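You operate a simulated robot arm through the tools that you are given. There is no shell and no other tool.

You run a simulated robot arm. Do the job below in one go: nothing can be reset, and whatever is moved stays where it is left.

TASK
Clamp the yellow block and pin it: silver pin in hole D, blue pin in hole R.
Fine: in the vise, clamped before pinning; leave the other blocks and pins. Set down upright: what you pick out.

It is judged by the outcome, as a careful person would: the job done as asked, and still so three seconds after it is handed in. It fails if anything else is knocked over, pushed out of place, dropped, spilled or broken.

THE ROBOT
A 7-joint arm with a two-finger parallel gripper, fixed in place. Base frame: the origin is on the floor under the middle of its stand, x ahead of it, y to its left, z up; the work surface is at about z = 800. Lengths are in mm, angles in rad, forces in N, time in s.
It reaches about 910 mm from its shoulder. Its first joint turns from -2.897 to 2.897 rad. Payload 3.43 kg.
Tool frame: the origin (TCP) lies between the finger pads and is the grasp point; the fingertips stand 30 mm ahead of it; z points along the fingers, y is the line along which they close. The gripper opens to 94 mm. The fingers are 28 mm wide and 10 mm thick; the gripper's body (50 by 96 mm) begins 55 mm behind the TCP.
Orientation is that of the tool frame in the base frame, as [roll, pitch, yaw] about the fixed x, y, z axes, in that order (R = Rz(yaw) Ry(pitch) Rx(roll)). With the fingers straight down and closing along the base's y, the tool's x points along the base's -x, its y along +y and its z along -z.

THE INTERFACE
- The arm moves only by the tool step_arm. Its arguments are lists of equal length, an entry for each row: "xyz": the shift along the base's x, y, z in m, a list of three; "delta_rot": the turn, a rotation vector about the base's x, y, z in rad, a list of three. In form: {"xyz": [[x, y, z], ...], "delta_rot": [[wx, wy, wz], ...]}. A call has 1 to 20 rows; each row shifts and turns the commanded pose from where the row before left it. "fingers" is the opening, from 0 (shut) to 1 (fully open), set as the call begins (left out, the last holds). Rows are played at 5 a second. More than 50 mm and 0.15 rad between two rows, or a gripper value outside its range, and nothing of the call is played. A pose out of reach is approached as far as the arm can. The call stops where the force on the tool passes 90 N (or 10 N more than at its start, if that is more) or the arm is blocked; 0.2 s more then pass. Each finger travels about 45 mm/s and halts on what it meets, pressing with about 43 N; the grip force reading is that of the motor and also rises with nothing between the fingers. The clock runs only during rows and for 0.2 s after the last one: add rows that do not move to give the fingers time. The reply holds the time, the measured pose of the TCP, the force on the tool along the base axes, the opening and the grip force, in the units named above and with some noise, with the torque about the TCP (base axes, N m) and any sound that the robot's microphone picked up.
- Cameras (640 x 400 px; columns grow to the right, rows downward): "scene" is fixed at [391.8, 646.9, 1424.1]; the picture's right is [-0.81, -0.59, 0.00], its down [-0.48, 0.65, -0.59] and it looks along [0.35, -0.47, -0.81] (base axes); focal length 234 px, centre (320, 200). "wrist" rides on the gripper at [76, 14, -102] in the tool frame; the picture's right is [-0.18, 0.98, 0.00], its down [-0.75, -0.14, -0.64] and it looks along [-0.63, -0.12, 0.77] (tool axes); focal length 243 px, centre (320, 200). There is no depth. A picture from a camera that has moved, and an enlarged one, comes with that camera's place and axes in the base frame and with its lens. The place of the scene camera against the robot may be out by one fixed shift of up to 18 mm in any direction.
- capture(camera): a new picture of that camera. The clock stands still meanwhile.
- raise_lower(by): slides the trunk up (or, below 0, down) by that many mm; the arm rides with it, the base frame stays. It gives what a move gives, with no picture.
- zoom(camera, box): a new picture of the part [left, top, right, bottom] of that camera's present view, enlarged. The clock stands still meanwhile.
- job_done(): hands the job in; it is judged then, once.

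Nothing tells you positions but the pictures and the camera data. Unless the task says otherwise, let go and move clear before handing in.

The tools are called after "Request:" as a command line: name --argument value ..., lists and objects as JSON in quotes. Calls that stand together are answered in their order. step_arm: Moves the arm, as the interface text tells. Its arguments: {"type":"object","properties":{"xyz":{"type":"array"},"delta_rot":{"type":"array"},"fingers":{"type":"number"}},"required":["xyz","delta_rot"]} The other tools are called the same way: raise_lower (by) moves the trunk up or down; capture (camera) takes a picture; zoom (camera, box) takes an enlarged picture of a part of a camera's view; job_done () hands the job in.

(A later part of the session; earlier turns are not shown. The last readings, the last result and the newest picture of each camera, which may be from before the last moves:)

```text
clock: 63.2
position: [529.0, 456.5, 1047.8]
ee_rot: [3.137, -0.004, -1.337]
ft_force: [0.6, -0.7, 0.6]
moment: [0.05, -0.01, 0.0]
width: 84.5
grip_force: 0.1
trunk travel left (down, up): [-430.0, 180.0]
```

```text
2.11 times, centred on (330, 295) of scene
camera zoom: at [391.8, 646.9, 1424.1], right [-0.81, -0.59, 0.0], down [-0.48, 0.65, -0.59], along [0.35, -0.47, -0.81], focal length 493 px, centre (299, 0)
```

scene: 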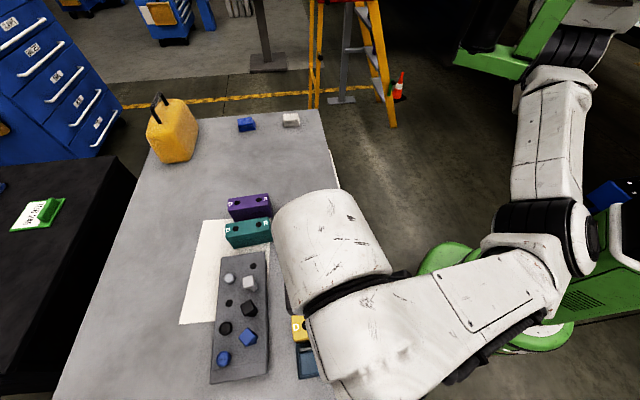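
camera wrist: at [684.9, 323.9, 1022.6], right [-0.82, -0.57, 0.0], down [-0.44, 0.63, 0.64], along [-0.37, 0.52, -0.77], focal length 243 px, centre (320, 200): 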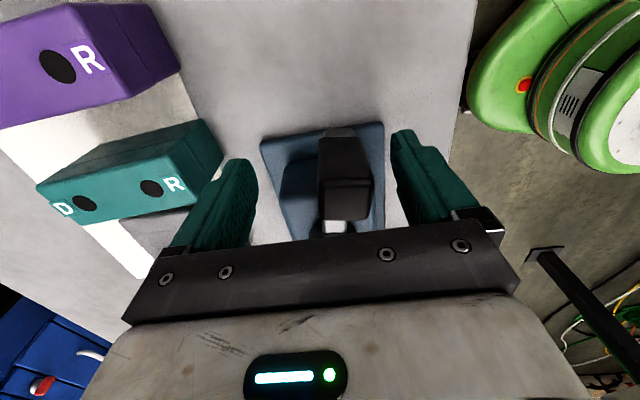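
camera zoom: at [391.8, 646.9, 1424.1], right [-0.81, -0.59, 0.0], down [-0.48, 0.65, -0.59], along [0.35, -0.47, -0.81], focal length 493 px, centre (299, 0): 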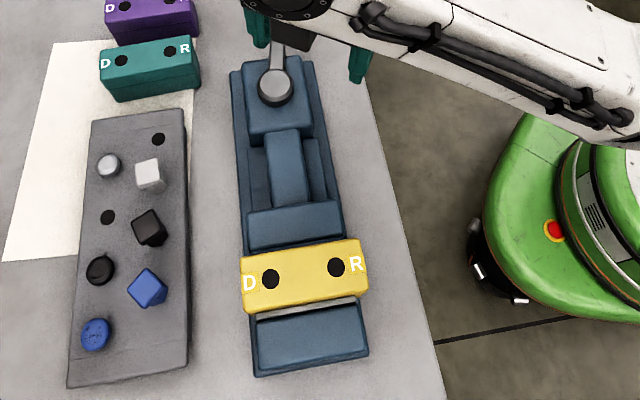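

The lever stays at its stop. I'll turn the wrist back and look down on the clamped block.

Request:
step_arm --xyz '[[-0.011, 0.0161, 0.001], [-0.011, 0.0161, 0.001], [-0.011, 0.0161, 0.001], [-0.011, 0.0161, 0.001], [-0.011, 0.0161, 0.001], [-0.011, 0.0161, 0.001], [-0.011, 0.0161, 0.001], [-0.011, 0.0161, 0.001], [0, 0, 0], [0, 0, 0]]' --delta_rot '[[0, 0, -0.126], [0, 0, -0.126], [0, 0, -0.126], [0, 0, -0.126], [0, 0, -0.126], [0, 0, -0.126], [0, 0, -0.126], [0, 0, -0.126], [0, 0, 0], [0, 0, 0]]'

Request:
capture --camera "wrist"

Request:
zoom --camera "wrist" --box '[200, 0, 420, 160]'

Request:
zoom --camera "wrist" --box '[20, 0, 240, 160]'

```text
clock: 65.4
position: [441.0, 585.4, 1055.5]
ee_rot: [3.138, -0.004, -2.344]
ft_force: [0.2, 0.4, -0.3]
moment: [-0.04, 0.03, 0.0]
width: 84.6
grip_force: 0.0
trunk travel left (down, up): [-430.0, 180.0]
```

```text
taken
camera wrist: at [378.9, 540.8, 1157.9], right [-0.58, 0.82, 0.0], down [0.63, 0.44, 0.64], along [0.52, 0.37, -0.77], focal length 243 px, centre (320, 200)
```

wrist: 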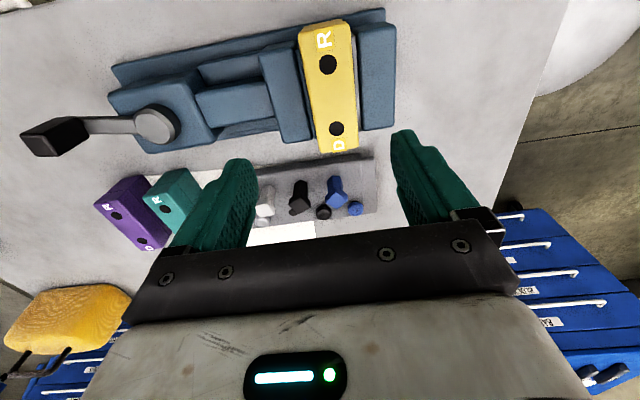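

```text
2.50 times, centred on (310, 80) of wrist
camera zoom: at [378.9, 540.8, 1157.9], right [-0.58, 0.82, 0.0], down [0.63, 0.44, 0.64], along [0.52, 0.37, -0.77], focal length 606 px, centre (345, 500)
```

zoom: 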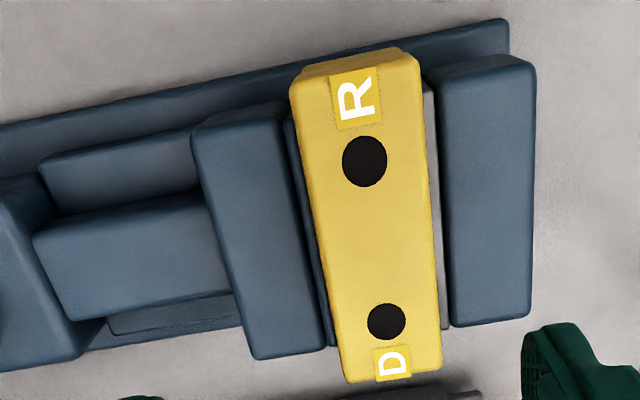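

```text
2.50 times, centred on (130, 80) of wrist
camera zoom: at [378.9, 540.8, 1157.9], right [-0.58, 0.82, 0.0], down [0.63, 0.44, 0.64], along [0.52, 0.37, -0.77], focal length 606 px, centre (795, 500)
```

zoom: 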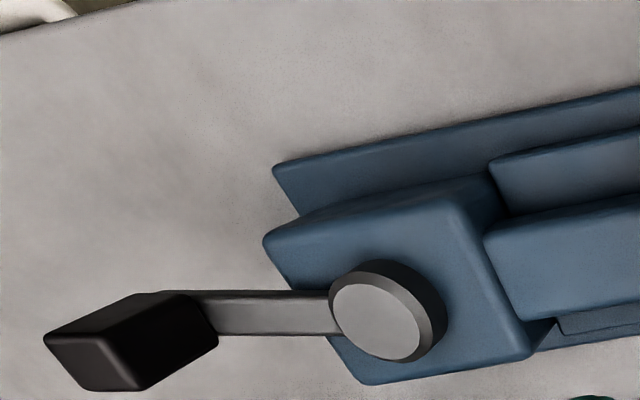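

The yellow block is clamped tight between the jaws. Hole D is near (457, 617) and hole R near (413.5, 573.6), with the block top around z≈911. Next I'll lower the trunk for better low reach and hover over the silver pin.

Request:
raise_lower --by -75

Request:
step_arm --xyz '[[0.039, 0.006, 0], [0.039, 0.006, 0], [0.039, 0.006, 0], [0.039, 0.006, 0], [0.039, 0.006, 0], [0, 0, 0], [0, 0, 0]]' --delta_rot '[[0, 0, 0.0168], [0, 0, 0.0168], [0, 0, 0.0168], [0, 0, 0.0168], [0, 0, 0.0168], [0, 0, 0], [0, 0, 0]]' --fingers 0.6

Request:
capture --camera "wrist"

Request:
zoom --camera "wrist" --box '[220, 50, 420, 210]'

```text
clock: 66.5
position: [440.8, 586.0, 981.3]
ee_rot: [3.138, -0.004, -2.341]
ft_force: [0.8, 0.2, 0.2]
moment: [0.03, 0.0, -0.01]
width: 84.5
grip_force: 0.0
trunk travel left (down, up): [-355.0, 255.0]
```

```text
clock: 68.1
position: [637.4, 614.9, 982.3]
ee_rot: [3.139, -0.004, -2.258]
ft_force: [-0.1, 0.0, -0.6]
moment: [-0.03, 0.0, 0.03]
width: 56.5
grip_force: 0.1
trunk travel left (down, up): [-355.0, 255.0]
```

```text
taken
camera wrist: at [577.9, 565.7, 1084.2], right [-0.64, 0.77, 0.0], down [0.59, 0.49, 0.64], along [0.49, 0.41, -0.77], focal length 243 px, centre (320, 200)
```

wrist: 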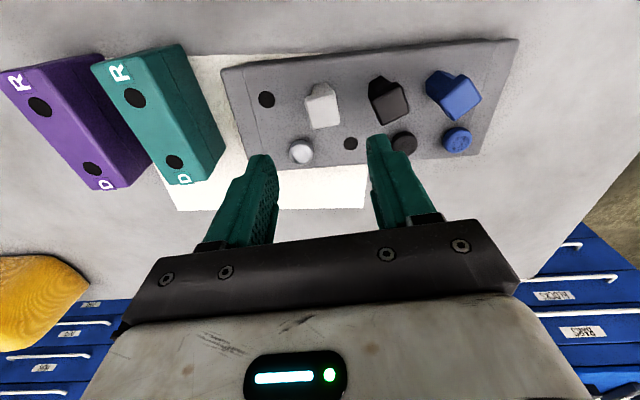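

```text
2.50 times, centred on (320, 130) of wrist
camera zoom: at [577.9, 565.7, 1084.2], right [-0.64, 0.77, 0.0], down [0.59, 0.49, 0.64], along [0.49, 0.41, -0.77], focal length 606 px, centre (320, 375)
```

zoom: 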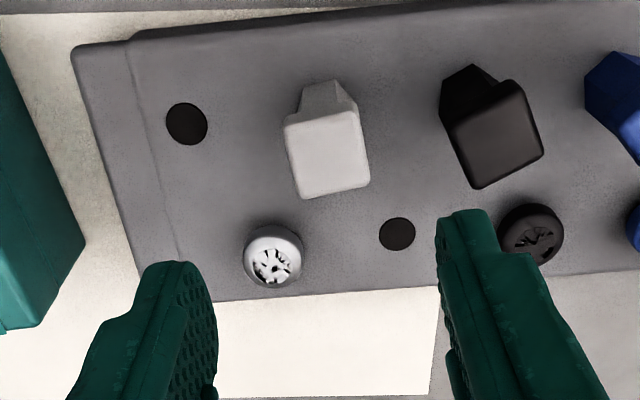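

The silver pin head is centred near (633.8, 617.4) with faces at about 142°/52°. I'll align to it, narrow the opening to about 42 mm to clear the black pin, and come down partway.

Request:
step_arm --xyz '[[-0.0035, 0.0026, 0], [0, 0, -0.03], [0, 0, -0.025], [0, 0, 0], [0, 0, 0]]' --delta_rot '[[0, 0, 0.033], [0, 0, 0], [0, 0, 0], [0, 0, 0], [0, 0, 0]]' --fingers 0.445

Request:
zoom --camera "wrist" --box '[220, 50, 420, 210]'

```text
clock: 69.3
position: [635.0, 618.3, 925.6]
ee_rot: [3.139, -0.003, -2.224]
ft_force: [-0.4, -0.4, 0.3]
moment: [0.0, -0.02, 0.03]
width: 42.0
grip_force: 0.2
trunk travel left (down, up): [-355.0, 255.0]
```

```text
2.50 times, centred on (320, 130) of wrist
camera zoom: at [577.7, 567.1, 1028.0], right [-0.67, 0.74, 0.0], down [0.57, 0.51, 0.64], along [0.47, 0.43, -0.77], focal length 606 px, centre (320, 375)
```

zoom: 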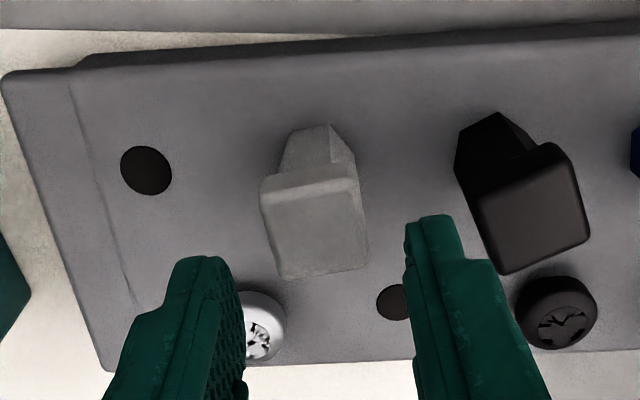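

Alignment is within about 1–2 mm. I'll correct it, lower to grasp height and close on the silver pin head.

Request:
step_arm --xyz '[[-0.0004, -0.0018, -0.016], [0, 0, -0.016], [0, 0, -0.0155], [0, 0, 0], [0, 0, 0]]' --delta_rot '[[0, 0, 0], [0, 0, 0], [0, 0, 0], [0, 0, 0], [0, 0, 0]]'

Request:
capture --camera "wrist"

Request:
zoom --camera "wrist" --box '[220, 80, 420, 240]'

```text
clock: 70.5
position: [633.1, 615.7, 877.3]
ee_rot: [3.139, -0.003, -2.225]
ft_force: [-0.4, -0.4, 1.0]
moment: [-0.01, 0.03, -0.01]
width: 41.9
grip_force: 0.1
trunk travel left (down, up): [-355.0, 255.0]
```

```text
taken
camera wrist: at [576.6, 565.2, 980.9], right [-0.67, 0.74, 0.0], down [0.57, 0.51, 0.64], along [0.47, 0.43, -0.77], focal length 243 px, centre (320, 200)
```

wrist: 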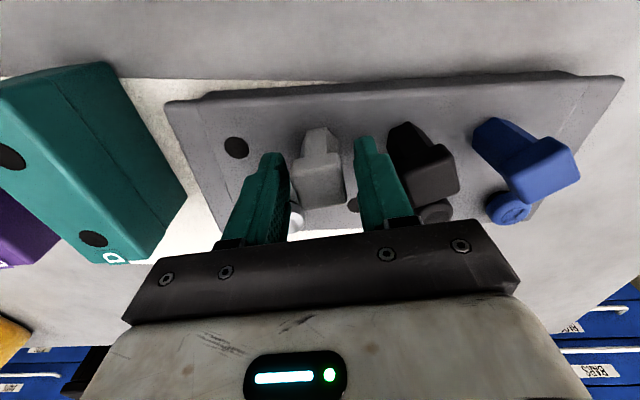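

```text
2.50 times, centred on (320, 160) of wrist
camera zoom: at [576.6, 565.2, 980.9], right [-0.67, 0.74, 0.0], down [0.57, 0.51, 0.64], along [0.47, 0.43, -0.77], focal length 606 px, centre (320, 300)
```

zoom: 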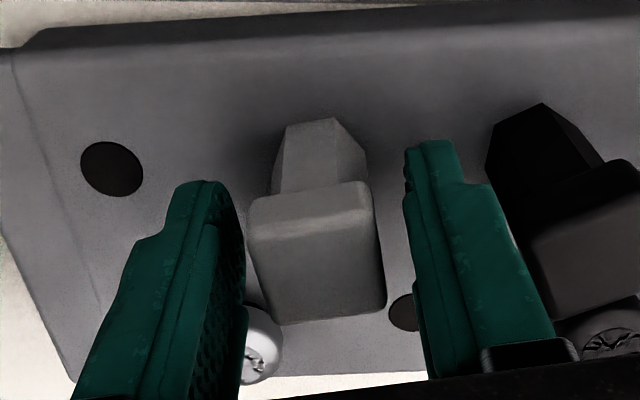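

The fingers straddle the silver head evenly. Closing now.

Request:
step_arm --xyz '[[0, 0, 0], [0, 0, 0], [0, 0, 0], [0, 0, 0]]' --delta_rot '[[0, 0, 0], [0, 0, 0], [0, 0, 0], [0, 0, 0]]' --fingers 0.0

Request:
zoom --camera "wrist" --box '[220, 80, 420, 240]'

```text
clock: 71.5
position: [633.3, 616.8, 877.6]
ee_rot: [3.137, -0.003, -2.224]
ft_force: [0.6, 0.3, 0.3]
moment: [-0.02, -0.01, -0.01]
width: 29.5
grip_force: 42.8
trunk travel left (down, up): [-355.0, 255.0]
```

```text
2.50 times, centred on (320, 160) of wrist
camera zoom: at [576.6, 565.3, 980.9], right [-0.67, 0.74, 0.0], down [0.57, 0.51, 0.64], along [0.47, 0.43, -0.77], focal length 606 px, centre (320, 300)
```

zoom: 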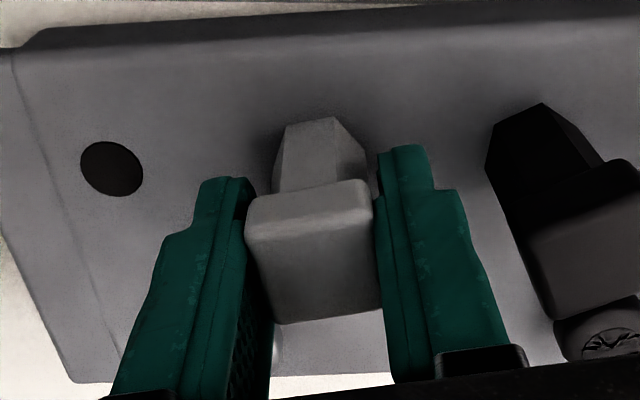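

The silver pin is gripped at 29.5 mm. I'll lift it straight out slowly.

Request:
step_arm --xyz '[[0, 0, 0.008], [0, 0, 0.01], [0, 0, 0.015], [0, 0, 0.02], [0, 0, 0.02], [0, 0, 0.025], [0, 0, 0.03], [0, 0, 0]]' --delta_rot '[[0, 0, 0], [0, 0, 0], [0, 0, 0], [0, 0, 0], [0, 0, 0], [0, 0, 0], [0, 0, 0], [0, 0, 0]]'

Request:
capture --camera "wrist"

Request:
capture --camera "scene"

```text
clock: 73.3
position: [632.4, 613.9, 1003.9]
ee_rot: [3.14, -0.003, -2.226]
ft_force: [0.3, 0.0, -1.3]
moment: [0.0, 0.01, 0.0]
width: 29.3
grip_force: 42.9
trunk travel left (down, up): [-355.0, 255.0]
```

```text
taken
camera wrist: at [575.4, 562.8, 1108.6], right [-0.67, 0.74, 0.0], down [0.57, 0.51, 0.64], along [0.47, 0.43, -0.77], focal length 243 px, centre (320, 200)
```

wrist: 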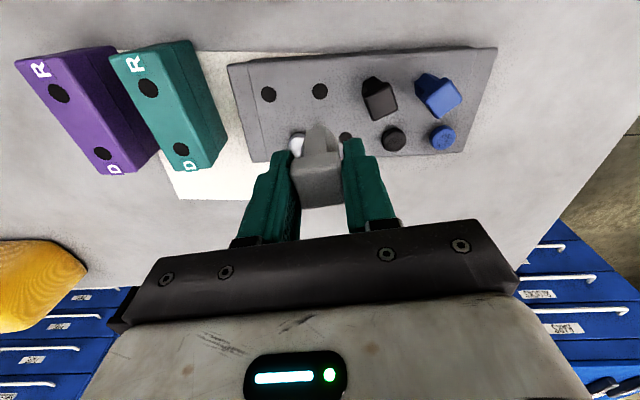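

```text
taken
```

scene: 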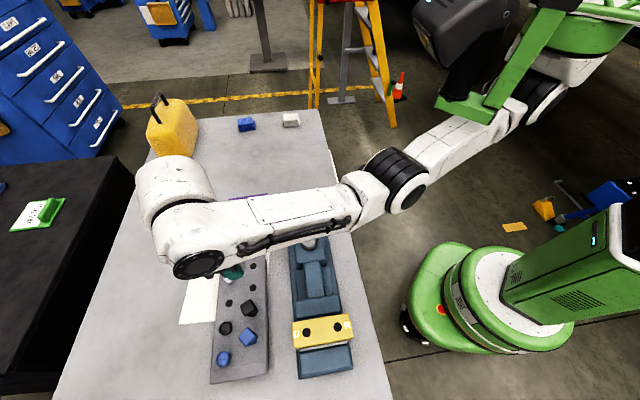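

Request:
zoom --camera "wrist" --box '[240, 90, 400, 230]'

Request:
zoom --camera "scene" --box '[190, 230, 290, 320]'

```text
2.86 times, centred on (320, 160) of wrist
camera zoom: at [575.4, 562.8, 1108.6], right [-0.67, 0.74, 0.0], down [0.57, 0.51, 0.64], along [0.47, 0.43, -0.77], focal length 693 px, centre (320, 314)
```

zoom: 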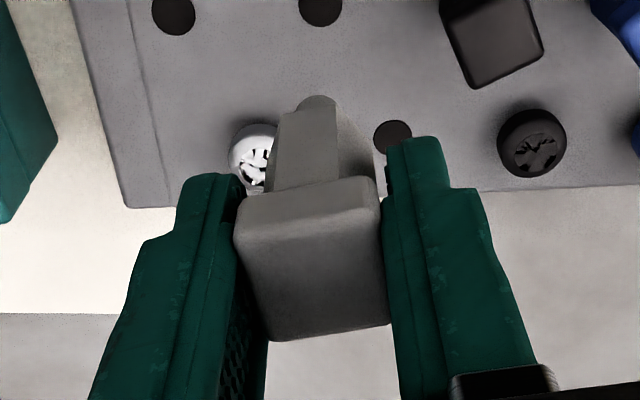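

```text
4.44 times, centred on (240, 275) of scene
camera zoom: at [391.8, 646.9, 1424.1], right [-0.81, -0.59, 0.0], down [-0.48, 0.65, -0.59], along [0.35, -0.47, -0.81], focal length 1041 px, centre (676, -133)
```

zoom: 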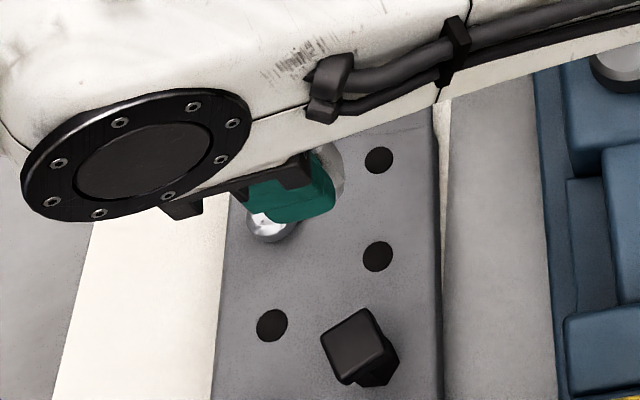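

The silver pin is free of the rack: a square head, a square neck and a round tip below. I'll carry it at this height to above hole D.

Request:
step_arm --xyz '[[-0.0353, 0.0005, 0.0022], [-0.0353, 0.0005, 0.0022], [-0.0353, 0.0005, 0.0022], [-0.0353, 0.0005, 0.0022], [-0.0353, 0.0005, 0.0022], [0, 0, 0], [0, 0, 0]]' --delta_rot '[[0, 0, -0.0236], [0, 0, -0.0236], [0, 0, -0.0236], [0, 0, -0.0236], [0, 0, -0.0236], [0, 0, 0], [0, 0, 0]]'

Request:
capture --camera "wrist"

Request:
zoom --camera "wrist" --box '[240, 50, 440, 220]'

Request:
zoom --camera "scene" --box '[250, 260, 390, 380]'

```text
clock: 74.9
position: [456.4, 622.3, 1016.5]
ee_rot: [3.14, -0.003, -2.343]
ft_force: [0.9, 0.8, -0.1]
moment: [0.06, 0.03, 0.04]
width: 29.3
grip_force: 42.8
trunk travel left (down, up): [-355.0, 255.0]
```

```text
taken
camera wrist: at [393.2, 577.3, 1120.1], right [-0.57, 0.82, 0.0], down [0.63, 0.44, 0.64], along [0.52, 0.37, -0.77], focal length 243 px, centre (320, 200)
```

wrist: 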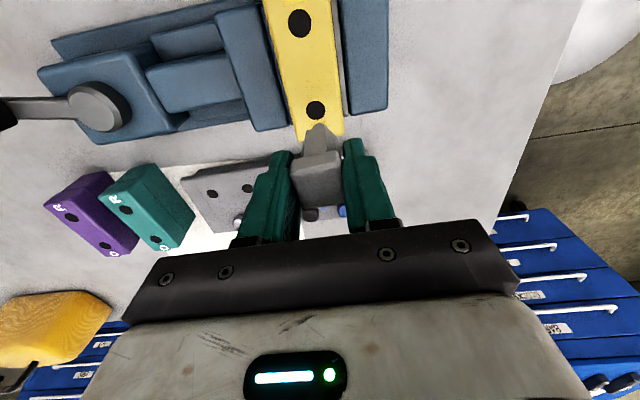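

```text
2.35 times, centred on (340, 135) of wrist
camera zoom: at [393.2, 577.3, 1120.1], right [-0.57, 0.82, 0.0], down [0.63, 0.44, 0.64], along [0.52, 0.37, -0.77], focal length 571 px, centre (273, 353)
```

zoom: 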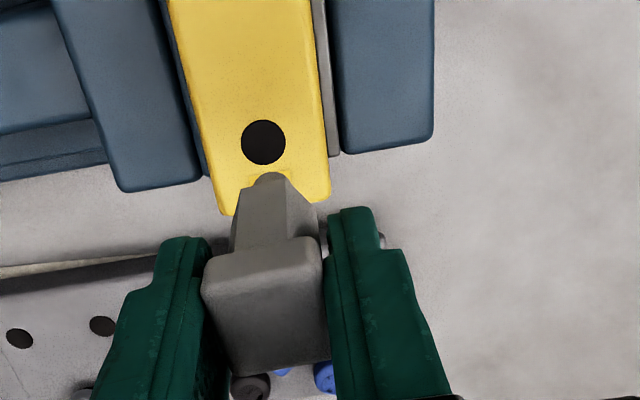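

```text
3.33 times, centred on (320, 320) of scene
camera zoom: at [391.8, 646.9, 1424.1], right [-0.81, -0.59, 0.0], down [-0.48, 0.65, -0.59], along [0.35, -0.47, -0.81], focal length 781 px, centre (320, -200)
```

zoom: 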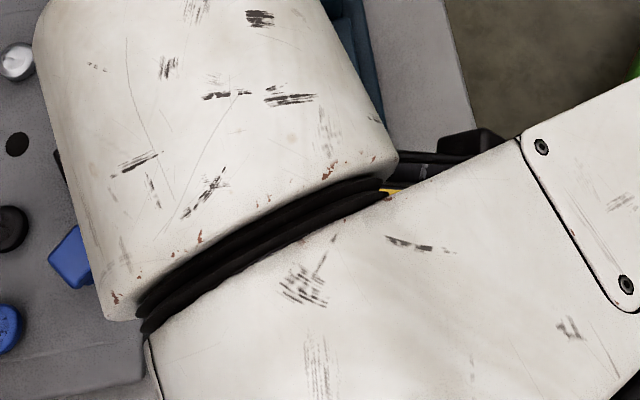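

Hole D is clear in view, about 5 mm off the pin axis. I'll correct and lower until the tip is just above the block.

Request:
step_arm --xyz '[[-0.0008, -0.0051, 0], [0, 0, -0.015], [0, 0, -0.014], [0, 0, 0], [0, 0, 0]]' --delta_rot '[[0, 0, 0], [0, 0, 0], [0, 0, 0], [0, 0, 0], [0, 0, 0]]'

Request:
zoom --camera "wrist" --box '[240, 70, 400, 230]'

```text
clock: 76.1
position: [455.9, 615.9, 987.2]
ee_rot: [3.137, -0.004, -2.344]
ft_force: [-0.5, 0.8, 0.0]
moment: [0.01, 0.0, 0.0]
width: 29.3
grip_force: 42.7
trunk travel left (down, up): [-355.0, 255.0]
```

```text
2.50 times, centred on (320, 150) of wrist
camera zoom: at [393.5, 571.0, 1090.5], right [-0.57, 0.82, 0.0], down [0.63, 0.44, 0.64], along [0.52, 0.37, -0.77], focal length 606 px, centre (320, 325)
```

zoom: 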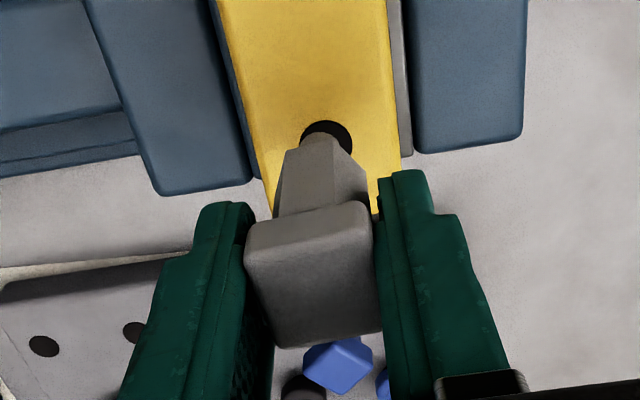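

Request:
zoom --camera "wrist" --box '[285, 90, 365, 150]'

```text
6.67 times, centred on (325, 120) of wrist
camera zoom: at [393.5, 571.0, 1090.5], right [-0.57, 0.82, 0.0], down [0.63, 0.44, 0.64], along [0.52, 0.37, -0.77], focal length 1618 px, centre (287, 733)
```

zoom: 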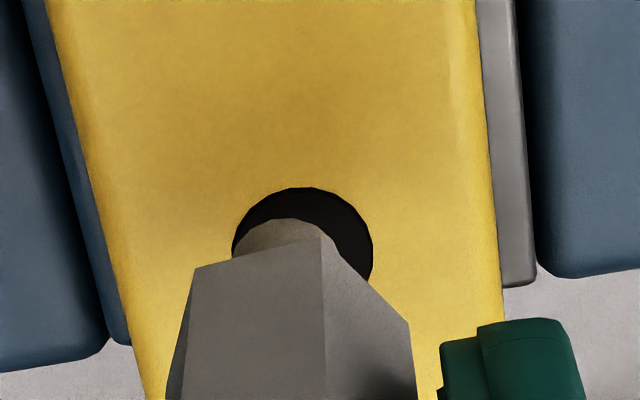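

I can now see hole D around the pin's round shank. The pin needs about 2 mm sideways to be concentric, so I'll make that correction and check again.

Request:
step_arm --xyz '[[-0.0014, 0.0014, 0], [0, 0, 0], [0, 0, 0]]' --delta_rot '[[0, 0, 0], [0, 0, 0], [0, 0, 0]]'

Request:
zoom --camera "wrist" --box '[285, 90, 365, 150]'

```text
clock: 76.9
position: [454.3, 616.2, 987.9]
ee_rot: [3.138, -0.002, -2.344]
ft_force: [-0.6, 0.8, -0.2]
moment: [0.01, 0.0, -0.02]
width: 29.7
grip_force: 43.3
trunk travel left (down, up): [-355.0, 255.0]
```

```text
6.67 times, centred on (325, 120) of wrist
camera zoom: at [392.0, 571.7, 1090.7], right [-0.57, 0.82, 0.0], down [0.63, 0.44, 0.64], along [0.52, 0.37, -0.77], focal length 1618 px, centre (287, 733)
```

zoom: 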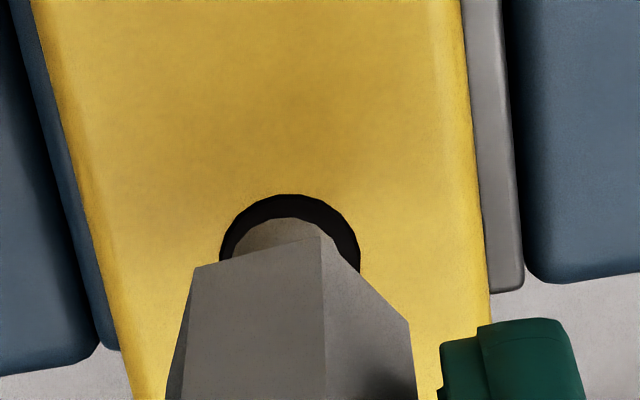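

Nearly concentric now. I'll apply a final sub-millimetre correction and start lowering gently while watching the force.

Request:
step_arm --xyz '[[0.0001, 0.0008, 0], [0, 0, -0.003], [0, 0, -0.002], [0, 0, 0]]' --delta_rot '[[0, 0, 0], [0, 0, 0], [0, 0, 0], [0, 0, 0]]'

Request:
zoom --camera "wrist" --box '[285, 90, 365, 150]'

```text
clock: 77.9
position: [455.0, 617.2, 983.1]
ee_rot: [3.136, -0.005, -2.343]
ft_force: [-1.1, -0.5, -0.6]
moment: [0.0, 0.03, 0.01]
width: 29.4
grip_force: 42.7
trunk travel left (down, up): [-355.0, 255.0]
```

```text
6.67 times, centred on (325, 120) of wrist
camera zoom: at [391.7, 571.6, 1085.2], right [-0.57, 0.82, 0.0], down [0.63, 0.44, 0.64], along [0.52, 0.37, -0.77], focal length 1618 px, centre (287, 733)
```

zoom: 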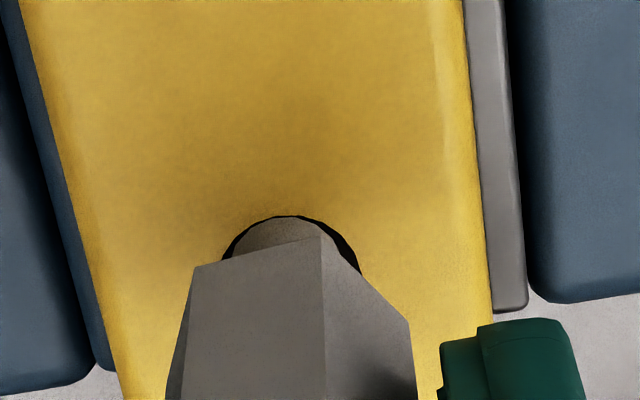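

No contact force so far, and the shank seems to be at the hole mouth. I'll lower 2 mm and check.

Request:
step_arm --xyz '[[0, 0, -0.002], [0, 0, 0], [0, 0, 0]]' --delta_rot '[[0, 0, 0], [0, 0, 0], [0, 0, 0]]'

Request:
zoom --camera "wrist" --box '[285, 90, 365, 150]'

```text
clock: 78.7
position: [454.8, 615.8, 982.1]
ee_rot: [3.138, -0.004, -2.345]
ft_force: [-0.8, 0.5, -1.4]
moment: [0.02, 0.03, 0.01]
width: 29.4
grip_force: 42.9
trunk travel left (down, up): [-355.0, 255.0]
```

```text
6.67 times, centred on (325, 120) of wrist
camera zoom: at [391.5, 571.4, 1083.2], right [-0.57, 0.82, 0.0], down [0.63, 0.44, 0.64], along [0.52, 0.37, -0.77], focal length 1618 px, centre (287, 733)
```

zoom: 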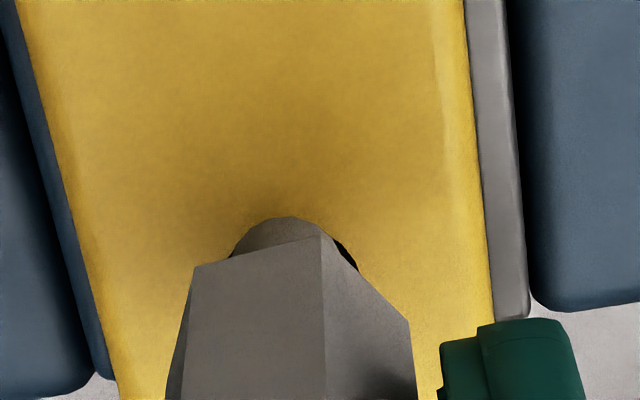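

Request:
step_arm --xyz '[[0, 0, -0.002], [0, 0, 0], [0, 0, 0]]' --delta_rot '[[0, 0, 0], [0, 0, 0], [0, 0, 0]]'

Request:
zoom --camera "wrist" --box '[285, 90, 365, 150]'

```text
clock: 79.5
position: [453.0, 615.5, 978.5]
ee_rot: [3.139, -0.002, -2.344]
ft_force: [0.3, -1.2, -0.6]
moment: [-0.04, -0.01, 0.05]
width: 29.3
grip_force: 42.9
trunk travel left (down, up): [-355.0, 255.0]
```

```text
6.67 times, centred on (325, 120) of wrist
camera zoom: at [391.1, 571.4, 1081.3], right [-0.57, 0.82, 0.0], down [0.63, 0.44, 0.64], along [0.52, 0.37, -0.77], focal length 1618 px, centre (287, 733)
```

zoom: 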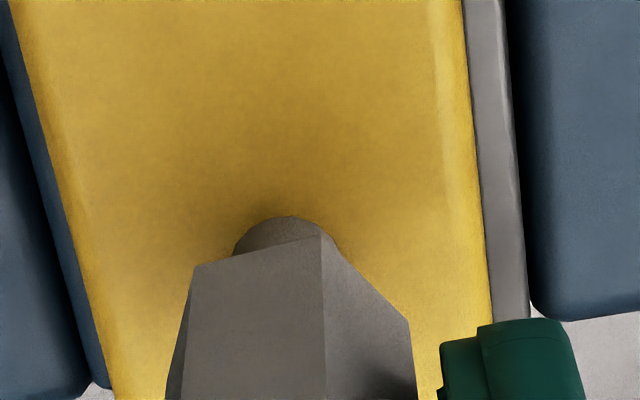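

The shank tip is covering the hole rather than entering it, so the pin tip is a few mm toward the robot. I'll probe gently in 1 mm steps for the contact height to pin down the geometry.

Request:
step_arm --xyz '[[0, 0, -0.001], [0, 0, 0], [0, 0, 0]]' --delta_rot '[[0, 0, 0], [0, 0, 0], [0, 0, 0]]'

```text
clock: 80.3
position: [453.0, 616.1, 978.8]
ee_rot: [3.137, -0.001, -2.345]
ft_force: [0.0, 1.8, 5.3]
moment: [0.12, 0.04, -0.03]
width: 29.3
grip_force: 43.1
trunk travel left (down, up): [-355.0, 255.0]
```

Light contact at TCP z≈978.8. That fixes the geometry: the pin must move about 3.7 mm outward. I'll back up 3 mm, shift, and check the picture against my prediction.

Request:
step_arm --xyz '[[0, 0, 0.0035], [0.0026, 0.0027, 0], [0, 0, 0], [0, 0, 0]]' --delta_rot '[[0, 0, 0], [0, 0, 0], [0, 0, 0], [0, 0, 0]]'

Request:
zoom --camera "wrist" --box '[285, 90, 365, 150]'

```text
clock: 81.3
position: [456.8, 619.2, 981.3]
ee_rot: [3.139, -0.004, -2.343]
ft_force: [0.2, -0.2, -0.3]
moment: [-0.02, 0.02, 0.04]
width: 29.4
grip_force: 42.7
trunk travel left (down, up): [-355.0, 255.0]
```

```text
6.67 times, centred on (325, 120) of wrist
camera zoom: at [394.5, 574.0, 1083.7], right [-0.58, 0.82, 0.0], down [0.63, 0.44, 0.64], along [0.52, 0.37, -0.77], focal length 1618 px, centre (287, 733)
```

zoom: 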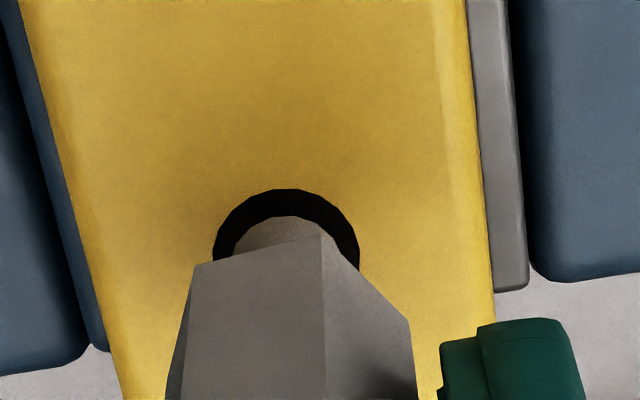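

The hole ring now matches the prediction almost exactly. I'll lower in small steps again.

Request:
step_arm --xyz '[[0, 0, -0.002], [0, 0, -0.002], [0, 0, 0], [0, 0, 0]]' --delta_rot '[[0, 0, 0], [0, 0, 0], [0, 0, 0], [0, 0, 0]]'

Request:
zoom --camera "wrist" --box '[285, 90, 365, 150]'

```text
clock: 82.3
position: [456.8, 618.1, 977.8]
ee_rot: [3.138, -0.003, -2.344]
ft_force: [0.2, 0.3, -0.9]
moment: [0.0, 0.0, 0.05]
width: 29.2
grip_force: 43.2
trunk travel left (down, up): [-355.0, 255.0]
```

```text
6.67 times, centred on (325, 120) of wrist
camera zoom: at [394.2, 573.4, 1079.7], right [-0.57, 0.82, 0.0], down [0.63, 0.44, 0.64], along [0.52, 0.37, -0.77], focal length 1618 px, centre (287, 733)
```

zoom: 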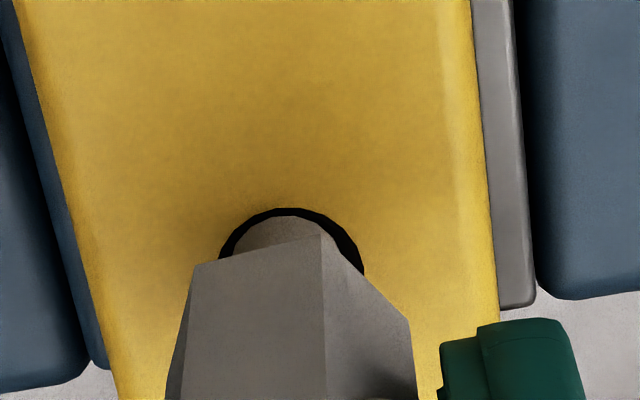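

The tip is past the earlier contact height with no force, so it is entering hole D. I'll continue down with a tiny correction.

Request:
step_arm --xyz '[[0.0001, 0.0006, -0.001], [0, 0, -0.002], [0, 0, -0.001], [0, 0, 0]]' --delta_rot '[[0, 0, 0], [0, 0, 0], [0, 0, 0], [0, 0, 0]]'

Request:
zoom --camera "wrist" --box '[285, 90, 365, 150]'

```text
clock: 83.3
position: [457.6, 617.9, 973.0]
ee_rot: [3.137, -0.003, -2.344]
ft_force: [2.2, 0.2, -0.1]
moment: [0.07, -0.09, -0.03]
width: 29.5
grip_force: 43.0
trunk travel left (down, up): [-355.0, 255.0]
```

```text
6.67 times, centred on (325, 120) of wrist
camera zoom: at [394.6, 573.9, 1075.7], right [-0.57, 0.82, 0.0], down [0.63, 0.44, 0.64], along [0.52, 0.37, -0.77], focal length 1618 px, centre (287, 733)
```

zoom: 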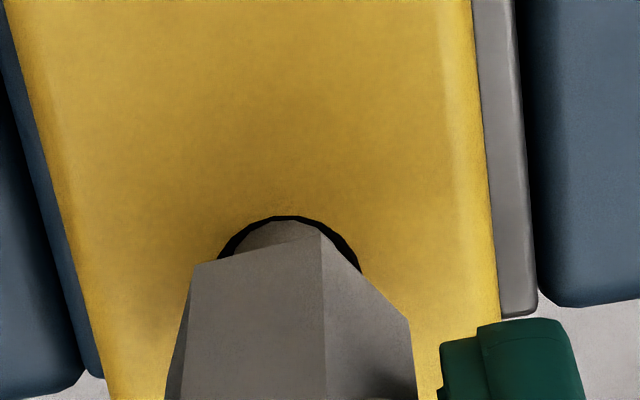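

Inside the hole by about 5 mm with little side force. I'll continue down.

Request:
step_arm --xyz '[[0, 0, -0.002], [0, 0, -0.002], [0, 0, 0]]' --delta_rot '[[0, 0, 0], [0, 0, 0], [0, 0, 0]]'

Request:
zoom --camera "wrist" --box '[285, 90, 365, 150]'

```text
clock: 84.1
position: [457.8, 618.4, 968.9]
ee_rot: [3.138, -0.003, -2.344]
ft_force: [1.1, 1.0, 0.1]
moment: [0.09, -0.08, -0.02]
width: 29.1
grip_force: 43.1
trunk travel left (down, up): [-355.0, 255.0]
```

```text
6.67 times, centred on (325, 120) of wrist
camera zoom: at [394.4, 574.3, 1071.6], right [-0.57, 0.82, 0.0], down [0.63, 0.44, 0.64], along [0.52, 0.37, -0.77], focal length 1618 px, centre (287, 733)
```

zoom: 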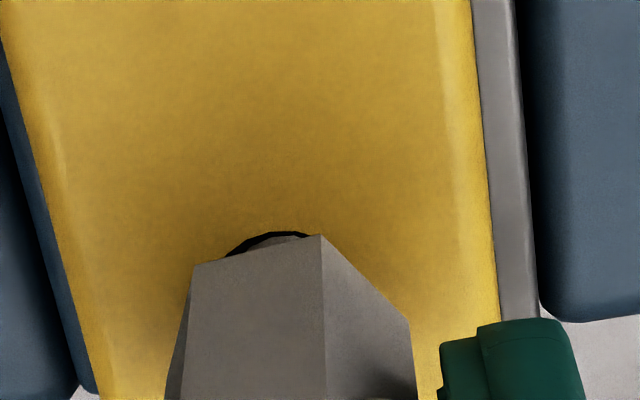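

Request:
step_arm --xyz '[[0.0004, 0.0004, -0.001], [0, 0, -0.002], [0, 0, -0.001], [0, 0, 0]]' --delta_rot '[[0, 0, 0], [0, 0, 0], [0, 0, 0], [0, 0, 0]]'

Request:
zoom --camera "wrist" --box '[285, 90, 365, 150]'

```text
clock: 85.1
position: [457.5, 621.1, 964.0]
ee_rot: [3.139, -0.004, -2.344]
ft_force: [0.2, -0.5, -0.8]
moment: [0.01, 0.01, 0.0]
width: 29.1
grip_force: 43.2
trunk travel left (down, up): [-355.0, 255.0]
```

```text
6.67 times, centred on (325, 120) of wrist
camera zoom: at [395.2, 575.2, 1068.1], right [-0.58, 0.82, 0.0], down [0.63, 0.44, 0.64], along [0.52, 0.37, -0.77], focal length 1618 px, centre (287, 733)
```

zoom: 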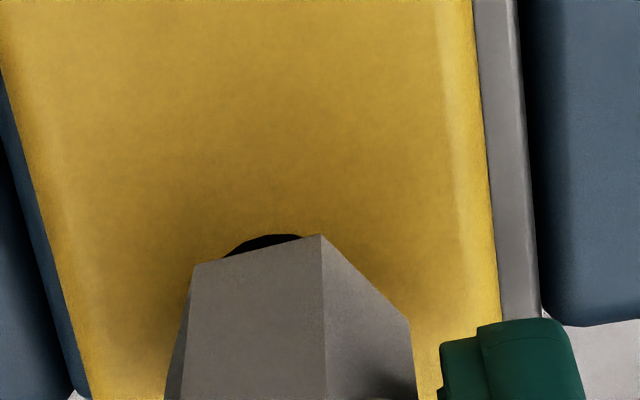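

Forces are zero and the collar is nearing the block. Continuing down.

Request:
step_arm --xyz '[[0, 0, -0.002], [0, 0, -0.001], [0, 0, 0]]' --delta_rot '[[0, 0, 0], [0, 0, 0], [0, 0, 0]]'

Request:
step_arm --xyz '[[0, 0, -0.001], [0, 0, -0.001], [0, 0, 0]]' --delta_rot '[[0, 0, 0], [0, 0, 0], [0, 0, 0]]'

Request:
zoom --camera "wrist" --box '[285, 90, 365, 150]'

```text
clock: 85.9
position: [458.1, 620.0, 962.5]
ee_rot: [3.138, -0.003, -2.344]
ft_force: [-0.4, 1.1, 0.8]
moment: [0.02, 0.0, -0.07]
width: 29.1
grip_force: 42.6
trunk travel left (down, up): [-355.0, 255.0]
```

```text
clock: 86.7
position: [457.5, 618.7, 959.5]
ee_rot: [3.138, -0.004, -2.345]
ft_force: [0.3, 0.4, -0.6]
moment: [0.01, 0.02, 0.0]
width: 29.3
grip_force: 43.3
trunk travel left (down, up): [-355.0, 255.0]
```

```text
6.67 times, centred on (325, 120) of wrist
camera zoom: at [394.4, 575.0, 1063.4], right [-0.57, 0.82, 0.0], down [0.63, 0.44, 0.64], along [0.52, 0.37, -0.77], focal length 1618 px, centre (287, 733)
```

zoom: 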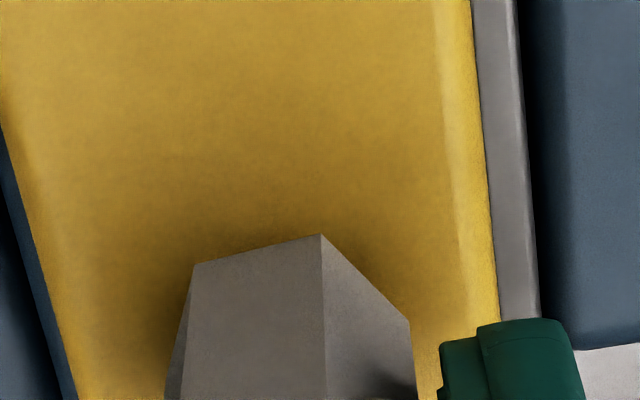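

Request:
step_arm --xyz '[[0, 0, -0.001], [0, 0, -0.001], [0, 0, 0]]' --delta_rot '[[0, 0, 0], [0, 0, 0], [0, 0, 0]]'

Request:
step_arm --xyz '[[0, 0, -0.001], [0, 0, 0]]' --delta_rot '[[0, 0, 0], [0, 0, 0]]'

Request:
step_arm --xyz '[[0, 0, -0.001], [0, 0, 0]]' --delta_rot '[[0, 0, 0], [0, 0, 0]]'

```text
clock: 87.5
position: [457.4, 620.5, 959.4]
ee_rot: [3.138, -0.004, -2.344]
ft_force: [0.6, 0.7, -1.0]
moment: [-0.01, -0.02, 0.0]
width: 29.2
grip_force: 42.7
trunk travel left (down, up): [-355.0, 255.0]
```

```text
clock: 88.1
position: [457.1, 619.3, 957.9]
ee_rot: [3.138, -0.004, -2.345]
ft_force: [0.1, -0.5, -0.3]
moment: [0.0, -0.01, -0.04]
width: 29.2
grip_force: 43.0
trunk travel left (down, up): [-355.0, 255.0]
```

```text
clock: 88.7
position: [458.2, 619.5, 954.8]
ee_rot: [3.14, -0.004, -2.345]
ft_force: [0.1, -0.8, -2.3]
moment: [-0.01, 0.02, 0.0]
width: 29.2
grip_force: 43.2
trunk travel left (down, up): [-355.0, 255.0]
```

Request:
zoom --camera "wrist" --box '[270, 80, 390, 180]'

Request:
step_arm --xyz '[[0, 0, -0.001], [0, 0, 0]]' --delta_rot '[[0, 0, 0], [0, 0, 0]]'

```text
4.00 times, centred on (330, 130) of wrist
camera zoom: at [394.9, 574.6, 1059.0], right [-0.57, 0.82, 0.0], down [0.63, 0.44, 0.64], along [0.52, 0.37, -0.77], focal length 970 px, centre (280, 480)
```

zoom: 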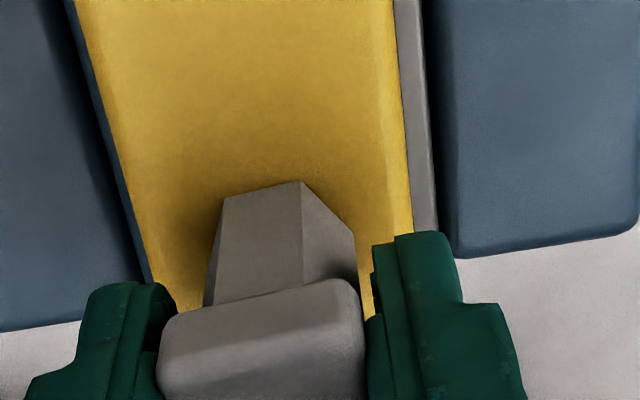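

```text
clock: 89.3
position: [458.8, 618.9, 954.8]
ee_rot: [3.137, -0.002, -2.344]
ft_force: [0.3, -0.6, -1.2]
moment: [-0.03, 0.0, 0.0]
width: 29.2
grip_force: 43.1
trunk travel left (down, up): [-355.0, 255.0]
```

Request:
step_arm --xyz '[[0, 0, -0.001], [0, 0, 0]]' --delta_rot '[[0, 0, 0], [0, 0, 0]]'

Request:
step_arm --xyz '[[0, 0, -0.001], [0, 0, 0]]' --delta_rot '[[0, 0, 0], [0, 0, 0]]'

Request:
zoom --camera "wrist" --box '[270, 80, 390, 180]'

```text
clock: 89.9
position: [457.4, 619.4, 953.4]
ee_rot: [3.138, -0.003, -2.343]
ft_force: [-0.2, -1.9, 6.8]
moment: [-0.13, 0.06, -0.05]
width: 29.4
grip_force: 43.1
trunk travel left (down, up): [-355.0, 255.0]
```

```text
clock: 90.5
position: [456.6, 620.1, 954.8]
ee_rot: [3.137, 0.0, -2.344]
ft_force: [-0.9, -0.1, 16.7]
moment: [-0.23, 0.14, 0.02]
width: 29.0
grip_force: 42.9
trunk travel left (down, up): [-355.0, 255.0]
```

```text
4.00 times, centred on (330, 130) of wrist
camera zoom: at [394.5, 575.0, 1057.3], right [-0.57, 0.82, 0.0], down [0.63, 0.44, 0.64], along [0.52, 0.37, -0.77], focal length 970 px, centre (280, 480)
```

zoom: 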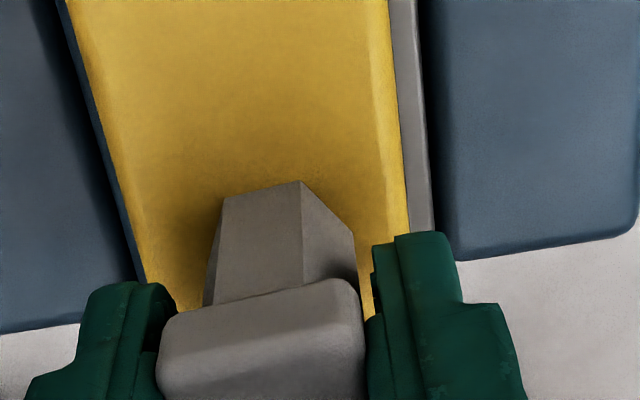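

The collar now rests on the block top at TCP z≈955, having gone in 23.5 mm. I'll ease the pressure and release the silver pin.

Request:
step_arm --xyz '[[0, 0, 0.0005], [0, 0, 0]]' --delta_rot '[[0, 0, 0], [0, 0, 0]]'

Request:
step_arm --xyz '[[0, 0, 0], [0, 0, 0], [0, 0, 0]]' --delta_rot '[[0, 0, 0], [0, 0, 0], [0, 0, 0]]' --fingers 0.45

Request:
capture --camera "wrist"

Request:
zoom --camera "wrist" --box '[260, 90, 400, 230]'

```text
clock: 91.1
position: [458.0, 620.0, 955.0]
ee_rot: [3.136, -0.002, -2.343]
ft_force: [-1.3, 2.8, 17.4]
moment: [-0.09, 0.11, -0.04]
width: 29.4
grip_force: 42.6
trunk travel left (down, up): [-355.0, 255.0]
```

```text
clock: 91.9
position: [457.5, 619.2, 954.7]
ee_rot: [3.137, -0.005, -2.344]
ft_force: [-0.2, 0.2, 0.5]
moment: [-0.01, 0.02, -0.02]
width: 42.2
grip_force: 0.0
trunk travel left (down, up): [-355.0, 255.0]
```

```text
taken
camera wrist: at [394.9, 575.1, 1056.4], right [-0.57, 0.82, 0.0], down [0.63, 0.44, 0.64], along [0.52, 0.37, -0.77], focal length 243 px, centre (320, 200)
```

wrist: 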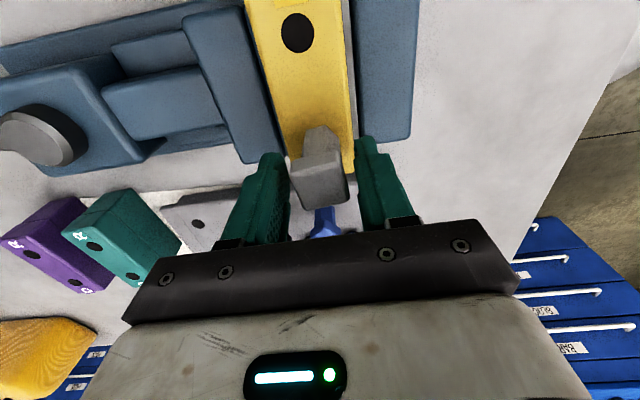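

```text
2.86 times, centred on (330, 160) of wrist
camera zoom: at [394.9, 575.1, 1056.4], right [-0.57, 0.82, 0.0], down [0.63, 0.44, 0.64], along [0.52, 0.37, -0.77], focal length 693 px, centre (291, 314)
```

zoom: 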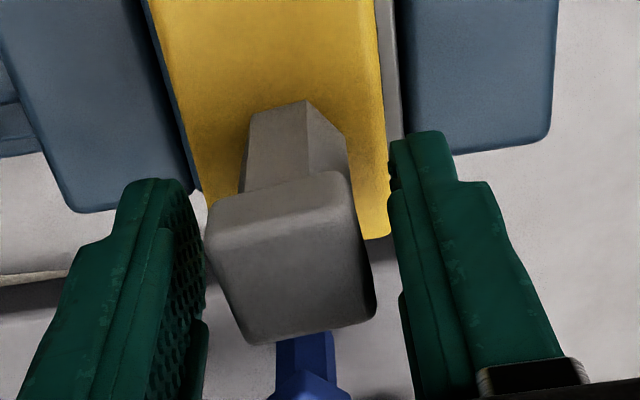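

The silver pin stands in hole D on its own. I'll lift clear vertically and check it.

Request:
step_arm --xyz '[[0, 0, 0.01], [0, 0, 0.02], [0, 0, 0.03], [0, 0, 0.03], [0, 0, 0]]' --delta_rot '[[0, 0, 0], [0, 0, 0], [0, 0, 0], [0, 0, 0], [0, 0, 0]]'

Request:
zoom --camera "wrist" --box '[240, 20, 420, 200]'

Request:
capture --camera "scene"

```text
clock: 93.1
position: [455.9, 619.8, 1044.4]
ee_rot: [3.139, -0.005, -2.344]
ft_force: [-0.2, -0.2, -0.4]
moment: [0.03, 0.0, 0.01]
width: 42.3
grip_force: 0.0
trunk travel left (down, up): [-355.0, 255.0]
```

```text
2.22 times, centred on (330, 110) of wrist
camera zoom: at [393.2, 574.4, 1147.3], right [-0.58, 0.82, 0.0], down [0.63, 0.44, 0.64], along [0.52, 0.37, -0.77], focal length 539 px, centre (298, 400)
```

zoom: 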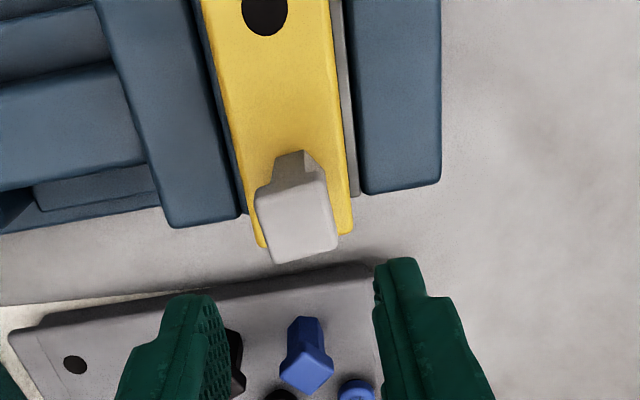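

```text
taken
```

scene: 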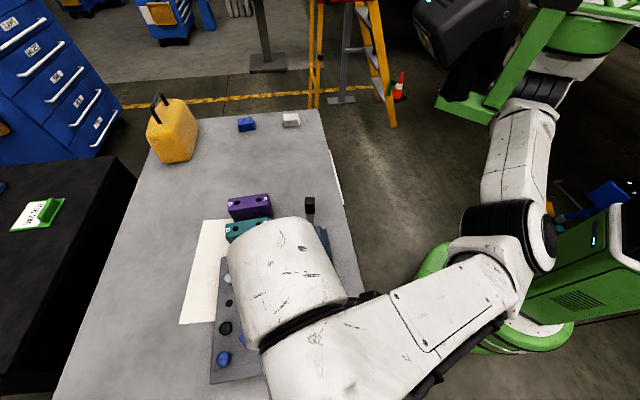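

The silver pin sits upright in hole D. Next is the blue pin near (552, 693), so I'll swing over with the fingers closing along x to match its head, then lower the trunk for reach.

Request:
step_arm --xyz '[[0.0133, 0.005, 0], [0.0133, 0.005, 0], [0.0133, 0.005, 0], [0.0133, 0.005, 0], [0.0133, 0.005, 0], [0.0133, 0.005, 0], [0, 0, 0]]' --delta_rot '[[0, 0, 0.1288], [0, 0, 0.1288], [0, 0, 0.1288], [0, 0, 0.1288], [0, 0, 0.1288], [0, 0, 0.1288], [0, 0, 0]]'

Request:
raise_lower --by -50

Request:
capture --camera "wrist"

Request:
zoom --camera "wrist" --box '[220, 40, 420, 220]'

```text
clock: 94.9
position: [513.9, 652.1, 1020.4]
ee_rot: [3.137, -0.037, -1.533]
ft_force: [0.3, -0.6, -1.1]
moment: [-0.03, 0.0, 0.02]
width: 42.3
grip_force: 0.0
trunk travel left (down, up): [-355.0, 255.0]
stopped in row 7: the arm was blocked; the commanded pose is now the measured one
```

```text
clock: 95.9
position: [513.6, 652.8, 970.5]
ee_rot: [3.138, -0.037, -1.534]
ft_force: [0.3, -0.1, 0.4]
moment: [0.03, 0.0, 0.01]
width: 42.3
grip_force: 0.1
trunk travel left (down, up): [-305.0, 305.0]
```

```text
taken
camera wrist: at [503.0, 579.1, 1076.4], right [-0.99, 0.15, 0.0], down [0.12, 0.78, 0.61], along [0.09, 0.61, -0.79], focal length 243 px, centre (320, 200)
```

wrist: 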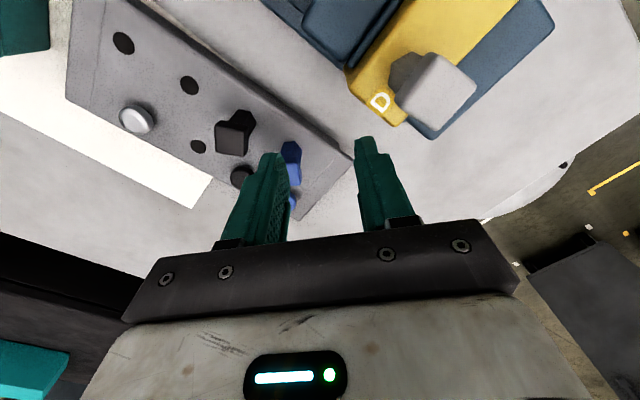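

```text
2.22 times, centred on (320, 130) of wrist
camera zoom: at [503.0, 579.1, 1076.4], right [-0.99, 0.15, 0.0], down [0.12, 0.78, 0.61], along [0.09, 0.61, -0.79], focal length 539 px, centre (320, 356)
```

zoom: 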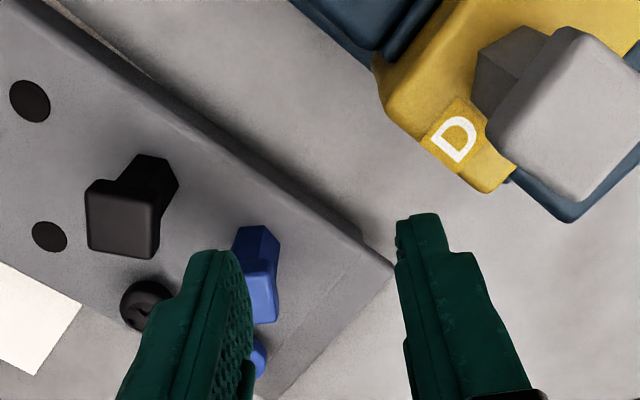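

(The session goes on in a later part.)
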